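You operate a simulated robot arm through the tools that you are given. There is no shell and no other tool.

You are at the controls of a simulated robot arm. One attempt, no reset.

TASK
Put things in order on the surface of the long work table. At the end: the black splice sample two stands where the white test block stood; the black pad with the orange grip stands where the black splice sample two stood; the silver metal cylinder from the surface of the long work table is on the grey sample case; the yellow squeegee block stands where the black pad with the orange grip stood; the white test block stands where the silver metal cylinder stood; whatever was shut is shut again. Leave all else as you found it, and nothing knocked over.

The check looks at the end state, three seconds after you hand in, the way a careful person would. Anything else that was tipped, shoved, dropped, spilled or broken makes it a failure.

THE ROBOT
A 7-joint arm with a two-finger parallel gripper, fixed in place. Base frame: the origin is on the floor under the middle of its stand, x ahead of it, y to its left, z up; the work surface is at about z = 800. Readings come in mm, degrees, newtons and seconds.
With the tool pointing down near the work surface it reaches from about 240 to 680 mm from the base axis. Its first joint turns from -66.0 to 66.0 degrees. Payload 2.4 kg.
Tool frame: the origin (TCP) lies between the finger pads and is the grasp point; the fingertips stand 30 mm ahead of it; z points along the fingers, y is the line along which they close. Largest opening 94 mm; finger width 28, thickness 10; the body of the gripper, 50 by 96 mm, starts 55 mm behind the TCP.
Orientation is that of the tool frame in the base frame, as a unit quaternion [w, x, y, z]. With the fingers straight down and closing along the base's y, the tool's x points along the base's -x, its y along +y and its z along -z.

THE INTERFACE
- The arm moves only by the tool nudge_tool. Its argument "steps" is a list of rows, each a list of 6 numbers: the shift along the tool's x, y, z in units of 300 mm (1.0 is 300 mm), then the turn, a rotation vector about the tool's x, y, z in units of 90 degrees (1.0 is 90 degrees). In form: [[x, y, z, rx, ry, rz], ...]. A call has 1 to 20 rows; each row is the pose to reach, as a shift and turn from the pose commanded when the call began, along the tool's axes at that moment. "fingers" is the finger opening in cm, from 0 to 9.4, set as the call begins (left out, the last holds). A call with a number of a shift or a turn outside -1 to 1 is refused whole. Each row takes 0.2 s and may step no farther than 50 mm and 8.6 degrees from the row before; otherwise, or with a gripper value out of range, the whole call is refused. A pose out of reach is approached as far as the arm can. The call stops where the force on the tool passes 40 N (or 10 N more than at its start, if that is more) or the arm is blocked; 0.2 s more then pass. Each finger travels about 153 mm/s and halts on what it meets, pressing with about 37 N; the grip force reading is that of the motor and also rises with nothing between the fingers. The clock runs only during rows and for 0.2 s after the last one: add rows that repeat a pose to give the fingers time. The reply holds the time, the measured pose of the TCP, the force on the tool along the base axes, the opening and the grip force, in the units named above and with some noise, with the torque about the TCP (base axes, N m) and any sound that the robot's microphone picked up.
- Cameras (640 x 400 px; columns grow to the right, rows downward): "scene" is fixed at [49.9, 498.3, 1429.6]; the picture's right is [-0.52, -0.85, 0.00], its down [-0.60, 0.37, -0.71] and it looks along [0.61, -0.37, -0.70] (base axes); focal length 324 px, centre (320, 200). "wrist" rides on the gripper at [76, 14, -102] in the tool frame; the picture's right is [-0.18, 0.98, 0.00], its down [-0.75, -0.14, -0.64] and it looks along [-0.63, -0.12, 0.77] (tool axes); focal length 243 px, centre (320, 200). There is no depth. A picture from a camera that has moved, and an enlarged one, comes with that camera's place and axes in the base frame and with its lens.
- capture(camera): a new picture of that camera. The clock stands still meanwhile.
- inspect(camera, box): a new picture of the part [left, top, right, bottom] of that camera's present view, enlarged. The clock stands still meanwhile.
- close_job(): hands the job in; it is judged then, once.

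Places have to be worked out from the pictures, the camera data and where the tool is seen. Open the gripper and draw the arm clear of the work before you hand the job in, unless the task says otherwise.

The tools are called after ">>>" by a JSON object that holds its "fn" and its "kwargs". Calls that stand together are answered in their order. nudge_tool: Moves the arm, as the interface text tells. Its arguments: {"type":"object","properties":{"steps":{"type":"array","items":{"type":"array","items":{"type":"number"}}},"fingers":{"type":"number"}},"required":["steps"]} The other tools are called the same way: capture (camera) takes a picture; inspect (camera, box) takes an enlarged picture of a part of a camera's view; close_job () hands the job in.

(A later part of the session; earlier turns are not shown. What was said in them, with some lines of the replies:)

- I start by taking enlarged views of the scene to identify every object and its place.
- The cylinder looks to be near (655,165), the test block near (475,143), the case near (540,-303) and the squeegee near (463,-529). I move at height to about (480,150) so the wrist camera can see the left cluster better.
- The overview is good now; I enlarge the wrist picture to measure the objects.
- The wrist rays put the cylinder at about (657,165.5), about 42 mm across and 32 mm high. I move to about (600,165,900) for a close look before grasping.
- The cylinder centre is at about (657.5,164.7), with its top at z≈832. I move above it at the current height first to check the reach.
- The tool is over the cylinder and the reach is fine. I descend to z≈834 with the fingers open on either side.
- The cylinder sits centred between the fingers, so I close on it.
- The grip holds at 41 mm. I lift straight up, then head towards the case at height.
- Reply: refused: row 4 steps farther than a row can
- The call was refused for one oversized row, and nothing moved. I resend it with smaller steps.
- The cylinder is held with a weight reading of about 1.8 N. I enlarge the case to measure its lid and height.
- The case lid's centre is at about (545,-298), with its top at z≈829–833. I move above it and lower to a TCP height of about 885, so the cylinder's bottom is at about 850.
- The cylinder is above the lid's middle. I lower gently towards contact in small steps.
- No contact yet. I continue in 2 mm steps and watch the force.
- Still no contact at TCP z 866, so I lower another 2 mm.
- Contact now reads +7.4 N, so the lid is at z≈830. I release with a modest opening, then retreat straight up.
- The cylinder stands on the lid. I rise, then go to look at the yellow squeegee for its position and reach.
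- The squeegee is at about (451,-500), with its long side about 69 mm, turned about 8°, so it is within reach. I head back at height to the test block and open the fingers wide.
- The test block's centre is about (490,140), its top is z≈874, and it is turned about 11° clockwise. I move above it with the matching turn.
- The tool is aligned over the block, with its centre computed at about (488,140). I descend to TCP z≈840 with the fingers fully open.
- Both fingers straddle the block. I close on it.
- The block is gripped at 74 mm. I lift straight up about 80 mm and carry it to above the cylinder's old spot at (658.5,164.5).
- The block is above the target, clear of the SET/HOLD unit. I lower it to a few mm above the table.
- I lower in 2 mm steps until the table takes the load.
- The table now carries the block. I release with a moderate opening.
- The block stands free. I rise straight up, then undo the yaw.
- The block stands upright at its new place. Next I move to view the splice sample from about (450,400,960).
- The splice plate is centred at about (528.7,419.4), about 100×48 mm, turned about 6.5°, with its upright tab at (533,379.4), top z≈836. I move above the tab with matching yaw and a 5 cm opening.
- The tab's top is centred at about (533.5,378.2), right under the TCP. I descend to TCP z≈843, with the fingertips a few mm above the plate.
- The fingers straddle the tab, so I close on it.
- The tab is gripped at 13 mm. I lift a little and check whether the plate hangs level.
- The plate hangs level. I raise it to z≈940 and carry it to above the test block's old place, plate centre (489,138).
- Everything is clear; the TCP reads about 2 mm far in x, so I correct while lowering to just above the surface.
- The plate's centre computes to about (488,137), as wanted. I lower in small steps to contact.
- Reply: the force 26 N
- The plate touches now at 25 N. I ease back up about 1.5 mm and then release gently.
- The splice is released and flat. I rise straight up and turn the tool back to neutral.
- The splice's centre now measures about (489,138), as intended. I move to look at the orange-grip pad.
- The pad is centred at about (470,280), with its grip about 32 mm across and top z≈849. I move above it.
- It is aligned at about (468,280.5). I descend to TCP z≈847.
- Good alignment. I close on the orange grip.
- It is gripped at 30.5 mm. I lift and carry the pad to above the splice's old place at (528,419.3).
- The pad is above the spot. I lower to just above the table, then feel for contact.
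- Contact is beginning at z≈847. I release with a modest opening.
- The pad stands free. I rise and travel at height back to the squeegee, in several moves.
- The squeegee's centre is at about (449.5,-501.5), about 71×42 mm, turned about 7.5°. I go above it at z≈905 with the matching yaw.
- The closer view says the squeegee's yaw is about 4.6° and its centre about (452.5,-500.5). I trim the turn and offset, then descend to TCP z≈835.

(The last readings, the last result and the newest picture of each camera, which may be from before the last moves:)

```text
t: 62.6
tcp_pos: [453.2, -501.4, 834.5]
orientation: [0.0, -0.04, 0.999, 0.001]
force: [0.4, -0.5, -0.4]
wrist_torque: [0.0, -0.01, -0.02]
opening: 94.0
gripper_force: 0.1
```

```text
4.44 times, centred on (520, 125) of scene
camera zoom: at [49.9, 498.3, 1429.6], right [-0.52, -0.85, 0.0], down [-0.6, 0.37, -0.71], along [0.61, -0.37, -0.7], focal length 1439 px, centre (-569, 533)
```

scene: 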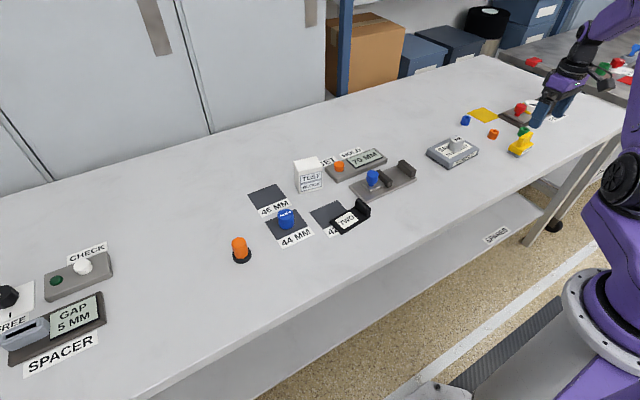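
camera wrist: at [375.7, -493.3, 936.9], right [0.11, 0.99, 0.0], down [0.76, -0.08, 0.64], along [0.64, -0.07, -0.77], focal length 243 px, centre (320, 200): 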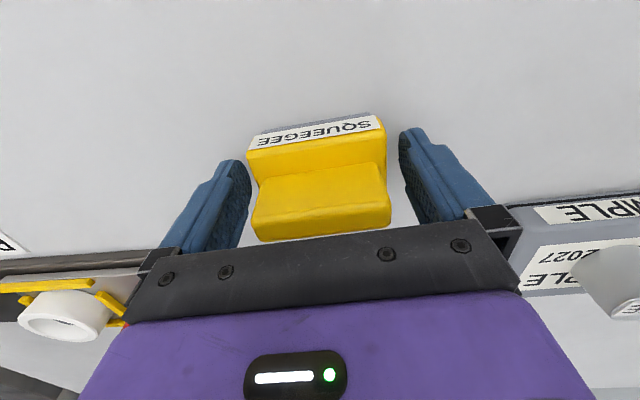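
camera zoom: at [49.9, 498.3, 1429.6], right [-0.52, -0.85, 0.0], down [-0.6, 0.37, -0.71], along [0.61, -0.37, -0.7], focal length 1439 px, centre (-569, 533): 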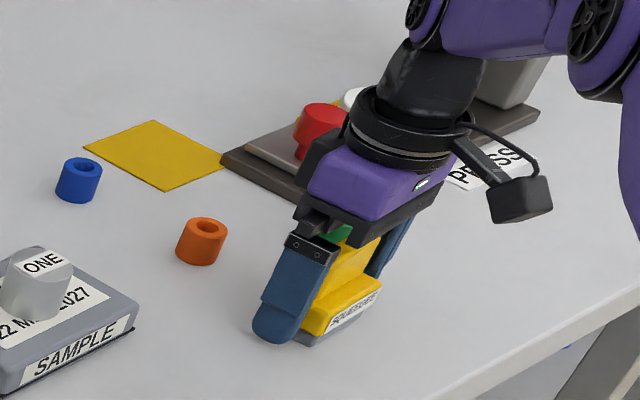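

The fingers straddle the squeegee's ends. I close on it.

>>> {"fn": "nudge_tool", "kwargs": {"steps": [[0, 0, 0, 0, 0, 0], [0, 0, 0, 0, 0, 0], [0, 0, 0, 0, 0, 0]], "fingers": 5.0}}

>>> {"fn": "capture", "kwargs": {"camera": "wrist"}}

>>> {"fn": "inspect", "kwargs": {"camera": "scene", "box": [460, 80, 580, 170]}}

```text
t: 63.4
tcp_pos: [453.8, -501.7, 835.4]
orientation: [0.0, -0.039, 0.999, 0.0]
force: [0.8, -0.8, 0.6]
wrist_torque: [-0.04, -0.01, 0.01]
opening: 73.6
gripper_force: 36.7
```

```text
taken
camera wrist: at [375.8, -493.3, 937.1], right [0.11, 0.99, 0.0], down [0.76, -0.08, 0.64], along [0.64, -0.07, -0.77], focal length 243 px, centre (320, 200)
```

wrist: 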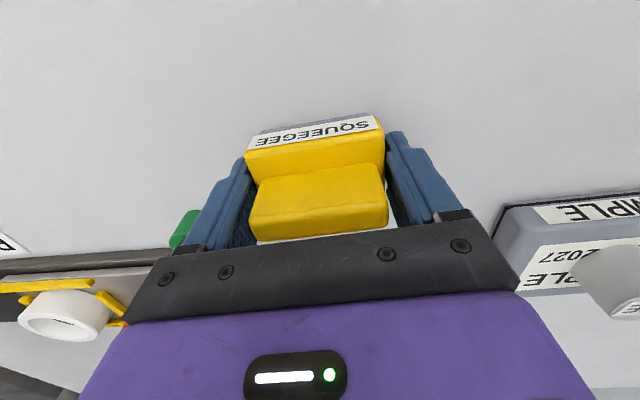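

```text
4.44 times, centred on (520, 125) of scene
camera zoom: at [49.9, 498.3, 1429.6], right [-0.52, -0.85, 0.0], down [-0.6, 0.37, -0.71], along [0.61, -0.37, -0.7], focal length 1439 px, centre (-569, 533)
```

zoom: 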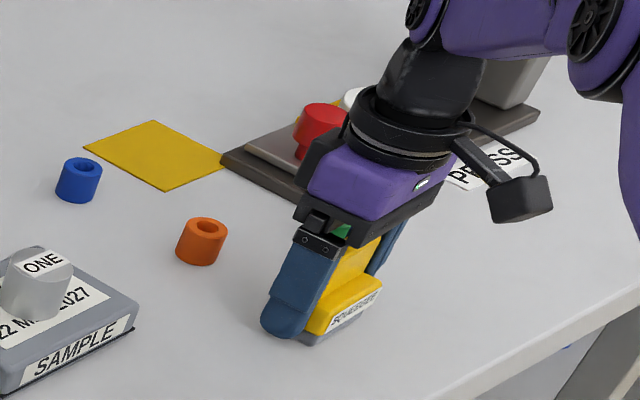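

It is gripped at 73.6 mm. I lift gently and check that the piece comes up level.

>>> {"fn": "nudge_tool", "kwargs": {"steps": [[0, 0, -0.02, 0, 0, 0], [0, 0, -0.06, 0, 0, 0], [0, 0, -0.12, 0, 0, 0], [0, 0, -0.2, 0, 0, 0], [0, 0, -0.2, 0, 0, 0]]}}

>>> {"fn": "capture", "kwargs": {"camera": "wrist"}}

>>> {"fn": "inspect", "kwargs": {"camera": "scene", "box": [460, 80, 580, 170]}}

```text
t: 64.6
tcp_pos: [455.3, -500.8, 894.8]
orientation: [0.0, -0.04, 0.999, 0.0]
force: [-0.9, 0.6, -0.6]
wrist_torque: [0.02, 0.01, 0.04]
opening: 73.6
gripper_force: 37.2
```

```text
taken
camera wrist: at [377.1, -494.1, 996.8], right [0.11, 0.99, 0.0], down [0.76, -0.08, 0.64], along [0.64, -0.07, -0.77], focal length 243 px, centre (320, 200)
```

wrist: 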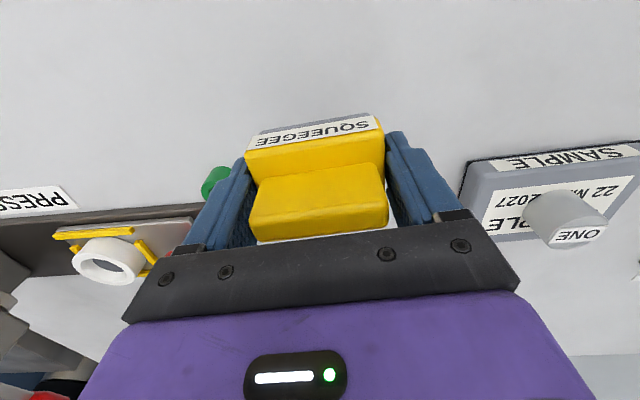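

```text
4.44 times, centred on (520, 125) of scene
camera zoom: at [49.9, 498.3, 1429.6], right [-0.52, -0.85, 0.0], down [-0.6, 0.37, -0.71], along [0.61, -0.37, -0.7], focal length 1439 px, centre (-569, 533)
```

zoom: 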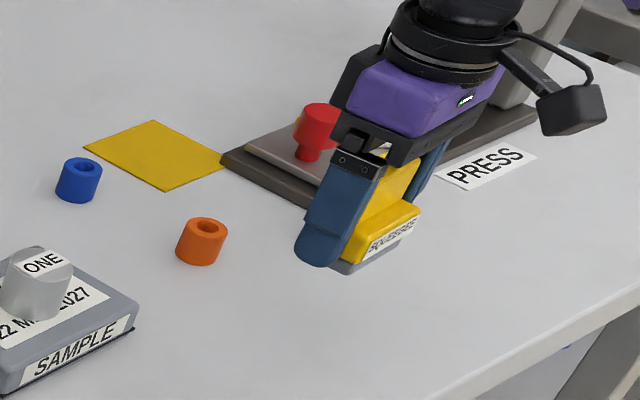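

The squeegee is held level. I rise and carry it back over the table towards the orange pad's old place.

>>> {"fn": "nudge_tool", "kwargs": {"steps": [[0, 0, -0.15, 0, 0, 0], [0, 0, -0.3, 0, 0, 0], [0.007, 0.15, -0.3, 0, 0, 0], [0.014, 0.3, -0.3, 0, 0, 0], [0.021, 0.45, -0.3, 0, 0, 0], [0.028, 0.6, -0.3, 0, 0, 0], [0.034, 0.75, -0.3, 0, 0, 0], [0.041, 0.9, -0.3, 0, 0, 0], [0.041, 0.943, -0.3, 0, 0, 0]]}}

>>> {"fn": "nudge_tool", "kwargs": {"steps": [[-0.012, 0.15, 0, 0, 0, 0], [-0.024, 0.3, 0, 0, 0, 0], [-0.036, 0.45, 0, 0, 0, 0], [-0.048, 0.6, 0, 0, 0, 0], [-0.06, 0.75, 0, 0, 0, 0], [-0.072, 0.9, 0, 0, 0, 0], [-0.077, 0.964, 0, 0, 0, 0], [-0.077, 0.964, 0, 0, 0, 0]]}}

>>> {"fn": "capture", "kwargs": {"camera": "scene"}}

```text
t: 66.6
tcp_pos: [419.2, -220.3, 985.8]
orientation: [0.0, -0.04, 0.999, 0.0]
force: [-0.4, 0.0, -0.8]
wrist_torque: [-0.01, 0.0, -0.02]
opening: 73.8
gripper_force: 36.9
```

```text
t: 68.4
tcp_pos: [419.6, 70.9, 982.2]
orientation: [0.0, -0.039, 0.999, -0.001]
force: [-0.4, -0.5, -1.3]
wrist_torque: [0.01, 0.01, -0.01]
opening: 73.8
gripper_force: 37.2
```

```text
taken
```

scene: 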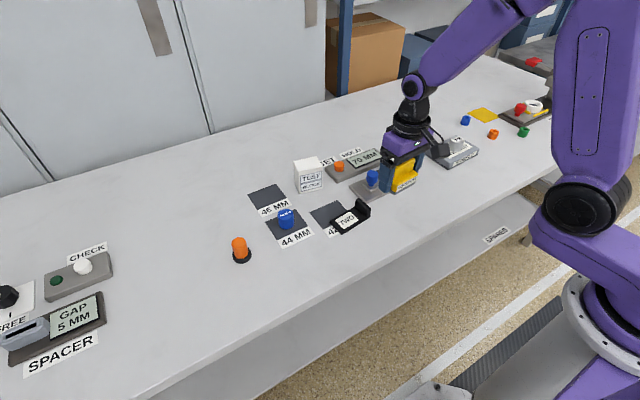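

I carry on to above the pad's old place at (469.5,280.3), then lower to z≈900.

>>> {"fn": "nudge_tool", "kwargs": {"steps": [[-0.045, 0.14, 0, 0, 0, 0], [-0.09, 0.28, 0, 0, 0, 0], [-0.135, 0.42, 0, 0, 0, 0], [-0.18, 0.56, 0, 0, 0, 0], [-0.222, 0.683, 0, 0, 0, 0], [-0.222, 0.683, 0.14, 0, 0, 0], [-0.222, 0.683, 0.27, 0, 0, 0], [-0.222, 0.683, 0.27, 0, 0, 0]]}}

>>> {"fn": "capture", "kwargs": {"camera": "wrist"}}

>>> {"fn": "inspect", "kwargs": {"camera": "scene", "box": [220, 160, 380, 280]}}

```text
t: 70.2
tcp_pos: [467.5, 277.9, 904.0]
orientation: [0.0, -0.04, 0.999, 0.0]
force: [0.5, -0.1, -1.6]
wrist_torque: [-0.01, -0.04, -0.01]
opening: 73.9
gripper_force: 37.1
```

```text
taken
camera wrist: at [389.6, 285.9, 1005.5], right [0.11, 0.99, 0.0], down [0.76, -0.08, 0.64], along [0.64, -0.07, -0.77], focal length 243 px, centre (320, 200)
```

wrist: 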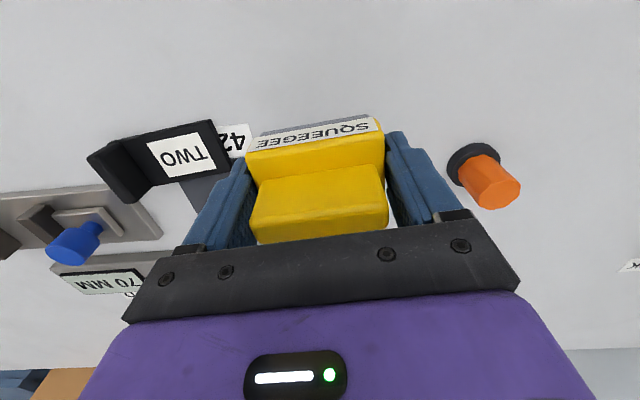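

```text
3.33 times, centred on (300, 220) of scene
camera zoom: at [49.9, 498.3, 1429.6], right [-0.52, -0.85, 0.0], down [-0.6, 0.37, -0.71], along [0.61, -0.37, -0.7], focal length 1080 px, centre (387, 133)
```

zoom: 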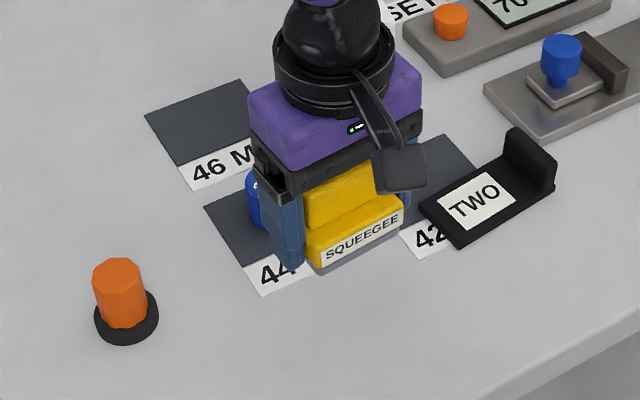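

I correct about 3 mm and lower to a few mm above the table.

>>> {"fn": "nudge_tool", "kwargs": {"steps": [[-0.0105, 0.007, 0.08, 0, 0, 0], [-0.0105, 0.007, 0.14, 0, 0, 0], [-0.0105, 0.007, 0.18, 0, 0, 0], [-0.0105, 0.007, 0.21, 0, 0, 0], [-0.0105, 0.007, 0.21, 0, 0, 0]]}}

>>> {"fn": "capture", "kwargs": {"camera": "wrist"}}

>>> {"fn": "inspect", "kwargs": {"camera": "scene", "box": [220, 170, 380, 280]}}

```text
t: 71.4
tcp_pos: [471.9, 282.1, 840.1]
orientation: [0.0, -0.039, 0.999, 0.0]
force: [-0.2, 0.5, -1.0]
wrist_torque: [0.0, -0.02, -0.02]
opening: 73.8
gripper_force: 36.9
```

```text
taken
camera wrist: at [394.4, 288.9, 942.5], right [0.11, 0.99, 0.0], down [0.76, -0.08, 0.64], along [0.64, -0.07, -0.77], focal length 243 px, centre (320, 200)
```

wrist: 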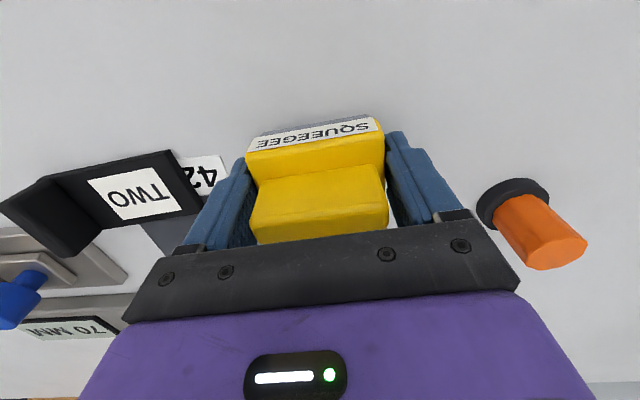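

```text
3.64 times, centred on (300, 225) of scene
camera zoom: at [49.9, 498.3, 1429.6], right [-0.52, -0.85, 0.0], down [-0.6, 0.37, -0.71], along [0.61, -0.37, -0.7], focal length 1178 px, centre (393, 109)
```

zoom: 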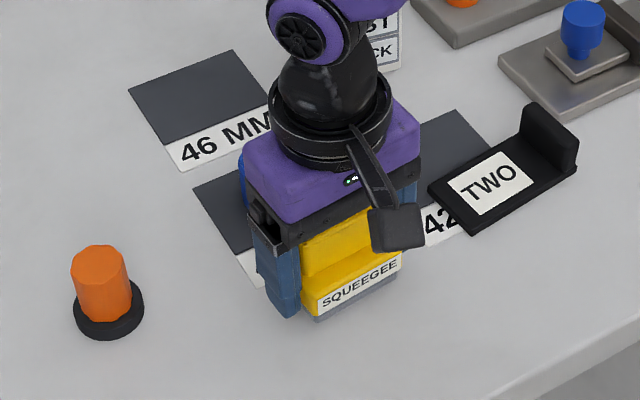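

The position is within 2 mm. I trim slightly and lower in small steps until contact.

>>> {"fn": "nudge_tool", "kwargs": {"steps": [[0.005, -0.002, 0.006, 0, 0, 0], [0.005, -0.002, 0.01, 0, 0, 0], [0.005, -0.002, 0.01, 0, 0, 0]]}}

>>> {"fn": "nudge_tool", "kwargs": {"steps": [[0, 0, 0.005, 0, 0, 0], [0, 0, 0.005, 0, 0, 0]]}}

```text
t: 72.2
tcp_pos: [470.7, 281.1, 836.2]
orientation: [0.0, -0.04, 0.999, 0.001]
force: [1.2, -0.4, -0.5]
wrist_torque: [-0.03, 0.0, -0.01]
opening: 74.0
gripper_force: 37.2
```

```text
t: 72.8
tcp_pos: [470.3, 280.0, 835.8]
orientation: [-0.001, -0.038, 0.999, 0.0]
force: [-0.8, -0.4, -1.1]
wrist_torque: [0.0, 0.0, -0.03]
opening: 73.7
gripper_force: 36.8
```

>>> {"fn": "nudge_tool", "kwargs": {"steps": [[0, 0, 0.004, 0, 0, 0], [0, 0, 0.004, 0, 0, 0]]}}

```text
t: 73.4
tcp_pos: [471.7, 281.0, 833.9]
orientation: [0.0, -0.039, 0.999, 0.0]
force: [-2.9, -2.6, 10.4]
wrist_torque: [-0.44, 0.05, -0.07]
opening: 73.5
gripper_force: 36.6
```

Contact reads 10 N. I release.

>>> {"fn": "nudge_tool", "kwargs": {"steps": [[0, 0, -0.001, 0, 0, 0], [0, 0, -0.001, 0, 0, 0], [0, 0, -0.001, 0, 0, 0]], "fingers": 9.2}}

>>> {"fn": "capture", "kwargs": {"camera": "wrist"}}

>>> {"fn": "inspect", "kwargs": {"camera": "scene", "box": [220, 170, 380, 280]}}

```text
t: 74.2
tcp_pos: [470.5, 281.9, 835.8]
orientation: [0.0, -0.039, 0.999, -0.001]
force: [-0.7, 0.0, -0.3]
wrist_torque: [0.03, -0.02, -0.02]
opening: 92.0
gripper_force: 0.1
```

```text
taken
camera wrist: at [393.3, 288.7, 936.4], right [0.11, 0.99, 0.0], down [0.76, -0.08, 0.64], along [0.64, -0.07, -0.77], focal length 243 px, centre (320, 200)
```

wrist: 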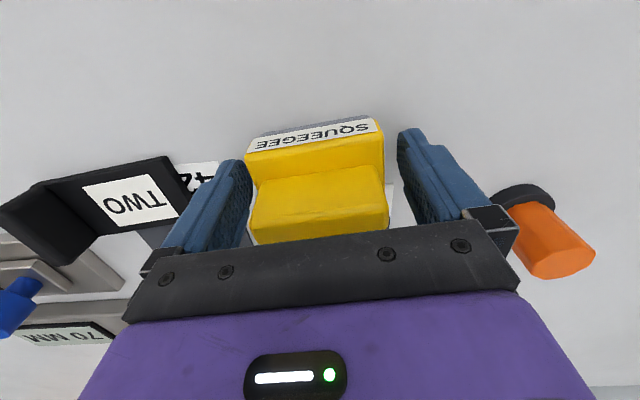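

```text
3.64 times, centred on (300, 225) of scene
camera zoom: at [49.9, 498.3, 1429.6], right [-0.52, -0.85, 0.0], down [-0.6, 0.37, -0.71], along [0.61, -0.37, -0.7], focal length 1178 px, centre (393, 109)
```

zoom: 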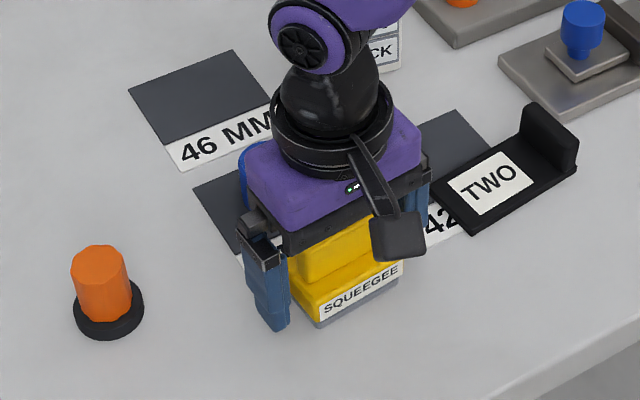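

The squeegee stands free. I rise straight up and draw the arm back towards its starting place.

>>> {"fn": "nudge_tool", "kwargs": {"steps": [[0, 0, -0.04, 0, 0, 0], [0, 0, -0.14, 0, 0, 0], [0, 0, -0.28, 0, 0, 0], [0, 0, -0.42, 0, 0, 0.02], [0.05, -0.1, -0.5, 0, 0, 0.05], [0.1, -0.24, -0.55, 0, 0, 0.05], [0.16, -0.38, -0.6, 0, 0, 0.05], [0.22, -0.52, -0.66, 0, 0, 0.05], [0.28, -0.66, -0.7, 0, 0, 0.05], [0.34, -0.78, -0.74, 0, 0, 0.05], [0.34, -0.78, -0.74, 0, 0, 0.05]], "fingers": 9.4}}

>>> {"fn": "capture", "kwargs": {"camera": "scene"}}

>>> {"fn": "capture", "kwargs": {"camera": "wrist"}}

>>> {"fn": "inspect", "kwargs": {"camera": "scene", "box": [200, 140, 420, 280]}}

>>> {"fn": "inspect", "kwargs": {"camera": "scene", "box": [410, 60, 600, 180]}}

```text
t: 76.6
tcp_pos: [387.6, 38.3, 1056.6]
orientation: [-0.002, 0.0, 1.0, -0.001]
force: [-0.4, -0.2, 0.1]
wrist_torque: [0.02, -0.01, 0.03]
opening: 94.0
gripper_force: 0.1
```

```text
taken
```

scene: 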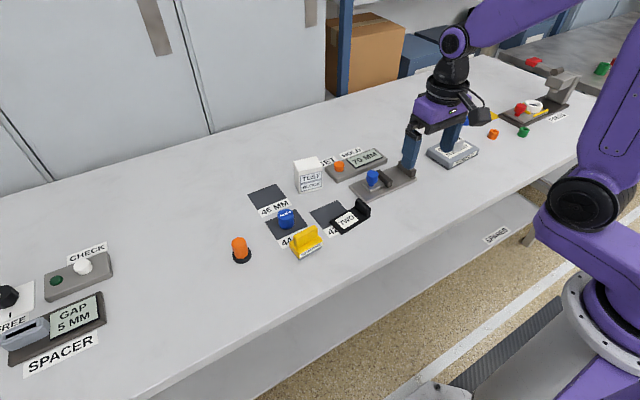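

```text
taken
camera wrist: at [311.0, 52.2, 1159.1], right [0.18, 0.98, 0.0], down [0.75, -0.14, 0.64], along [0.63, -0.12, -0.77], focal length 243 px, centre (320, 200)
```

wrist: 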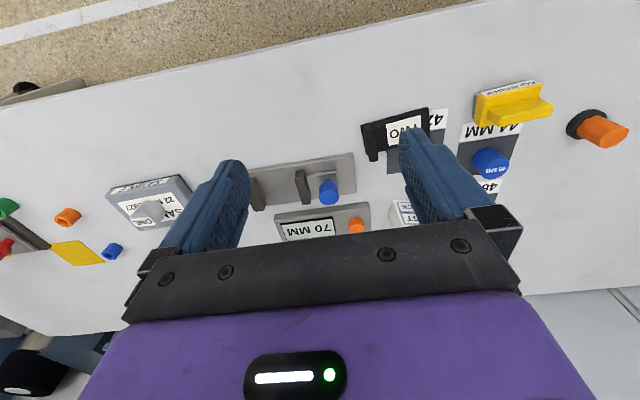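

```text
2.86 times, centred on (310, 210) of scene
camera zoom: at [49.9, 498.3, 1429.6], right [-0.52, -0.85, 0.0], down [-0.6, 0.37, -0.71], along [0.61, -0.37, -0.7], focal length 925 px, centre (349, 171)
```

zoom: 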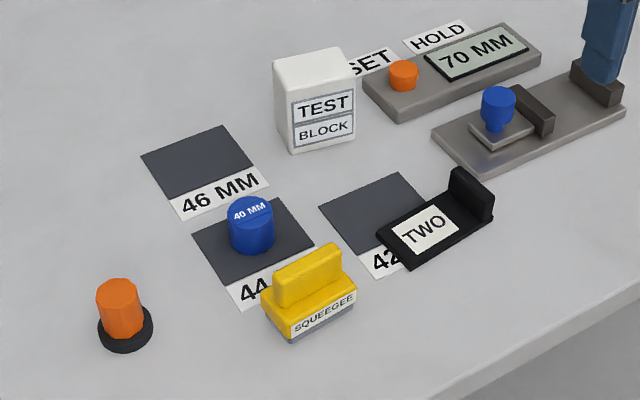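

```text
3.33 times, centred on (505, 120) of scene
camera zoom: at [49.9, 498.3, 1429.6], right [-0.52, -0.85, 0.0], down [-0.6, 0.37, -0.71], along [0.61, -0.37, -0.7], focal length 1080 px, centre (-297, 467)
```

zoom: 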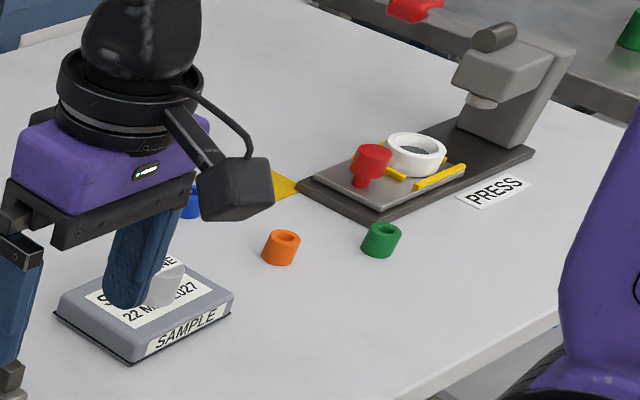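

All five pieces look upright and in place, and the neighbouring objects match the first picture. I draw the arm the last bit back to its starting pose and take a final look at the cylinder on the case.

>>> {"fn": "nudge_tool", "kwargs": {"steps": [[0.07, 0.012, -0.013, 0, 0, 0], [0.144, 0.025, -0.026, 0, 0, 0], [0.144, 0.025, -0.026, 0, 0, 0]]}}

>>> {"fn": "inspect", "kwargs": {"camera": "wrist", "box": [60, 130, 260, 260]}}

>>> {"fn": "capture", "kwargs": {"camera": "scene"}}

```text
t: 77.4
tcp_pos: [343.1, 46.5, 1065.9]
orientation: [0.0, 0.0, 1.0, 0.0]
force: [-0.4, 0.5, -0.3]
wrist_torque: [-0.03, 0.06, 0.02]
opening: 94.2
gripper_force: 0.0
```

```text
3.08 times, centred on (160, 195) of wrist
camera zoom: at [267.9, 59.7, 1167.1], right [0.18, 0.98, 0.0], down [0.75, -0.14, 0.64], along [0.63, -0.12, -0.77], focal length 746 px, centre (812, 215)
```

zoom: 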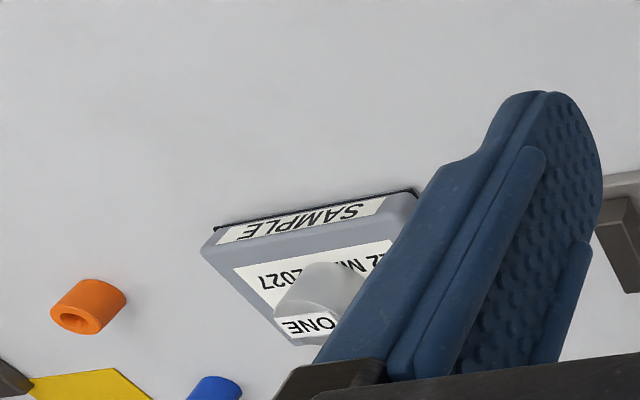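

```text
taken
```

scene: 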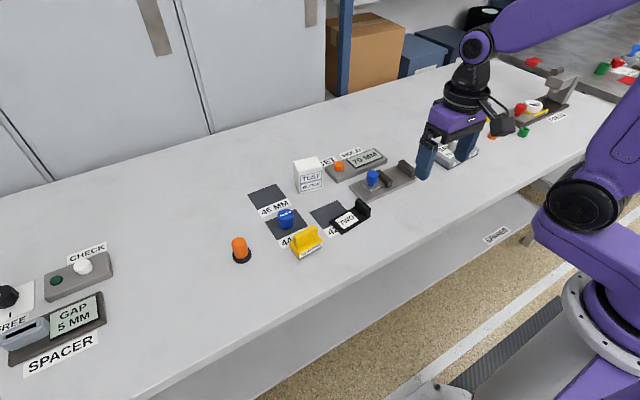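

The cylinder stands upright on the case, the other four pieces are in place, and the gripper is open and clear. I hand the job in.

>>> {"fn": "close_job", "kwargs": {}}

```text
The job is handed in.
```

All five pieces are in their new places, and I have handed the job in. I have not seen the judge's result. The last pictures showed every piece upright. The positions below are measured from the pictures and the tool readings.

| Piece | Where it stands now | How close to the target |
|---|---|---|
| Silver cylinder | On the middle of the grey sample case lid | Within about 4 mm of the lid's centre |
| White test block | The cylinder's old place, about (658, 165) | Within about 6 mm |
| Black splice sample two | The test block's old place, about (489, 138) | Within about 3 mm |
| Black pad with the orange grip | The splice sample's old place, about (528, 419) | Within about 3 mm |
| Yellow squeegee block | The orange pad's old place, about (470, 281) | Within about 3 mm |

- **Orientation:** each piece kept the turn it had when I picked it up; I did not turn any of them to match the piece it replaced.
- **Contact force:** setting down the splice sample briefly pressed it against the table at about 25 N. I eased off before releasing, and it lies flat.
- **Everything else:** I opened nothing, and the neighbouring objects look as they did in the first picture. The gripper is open and back at its starting pose.
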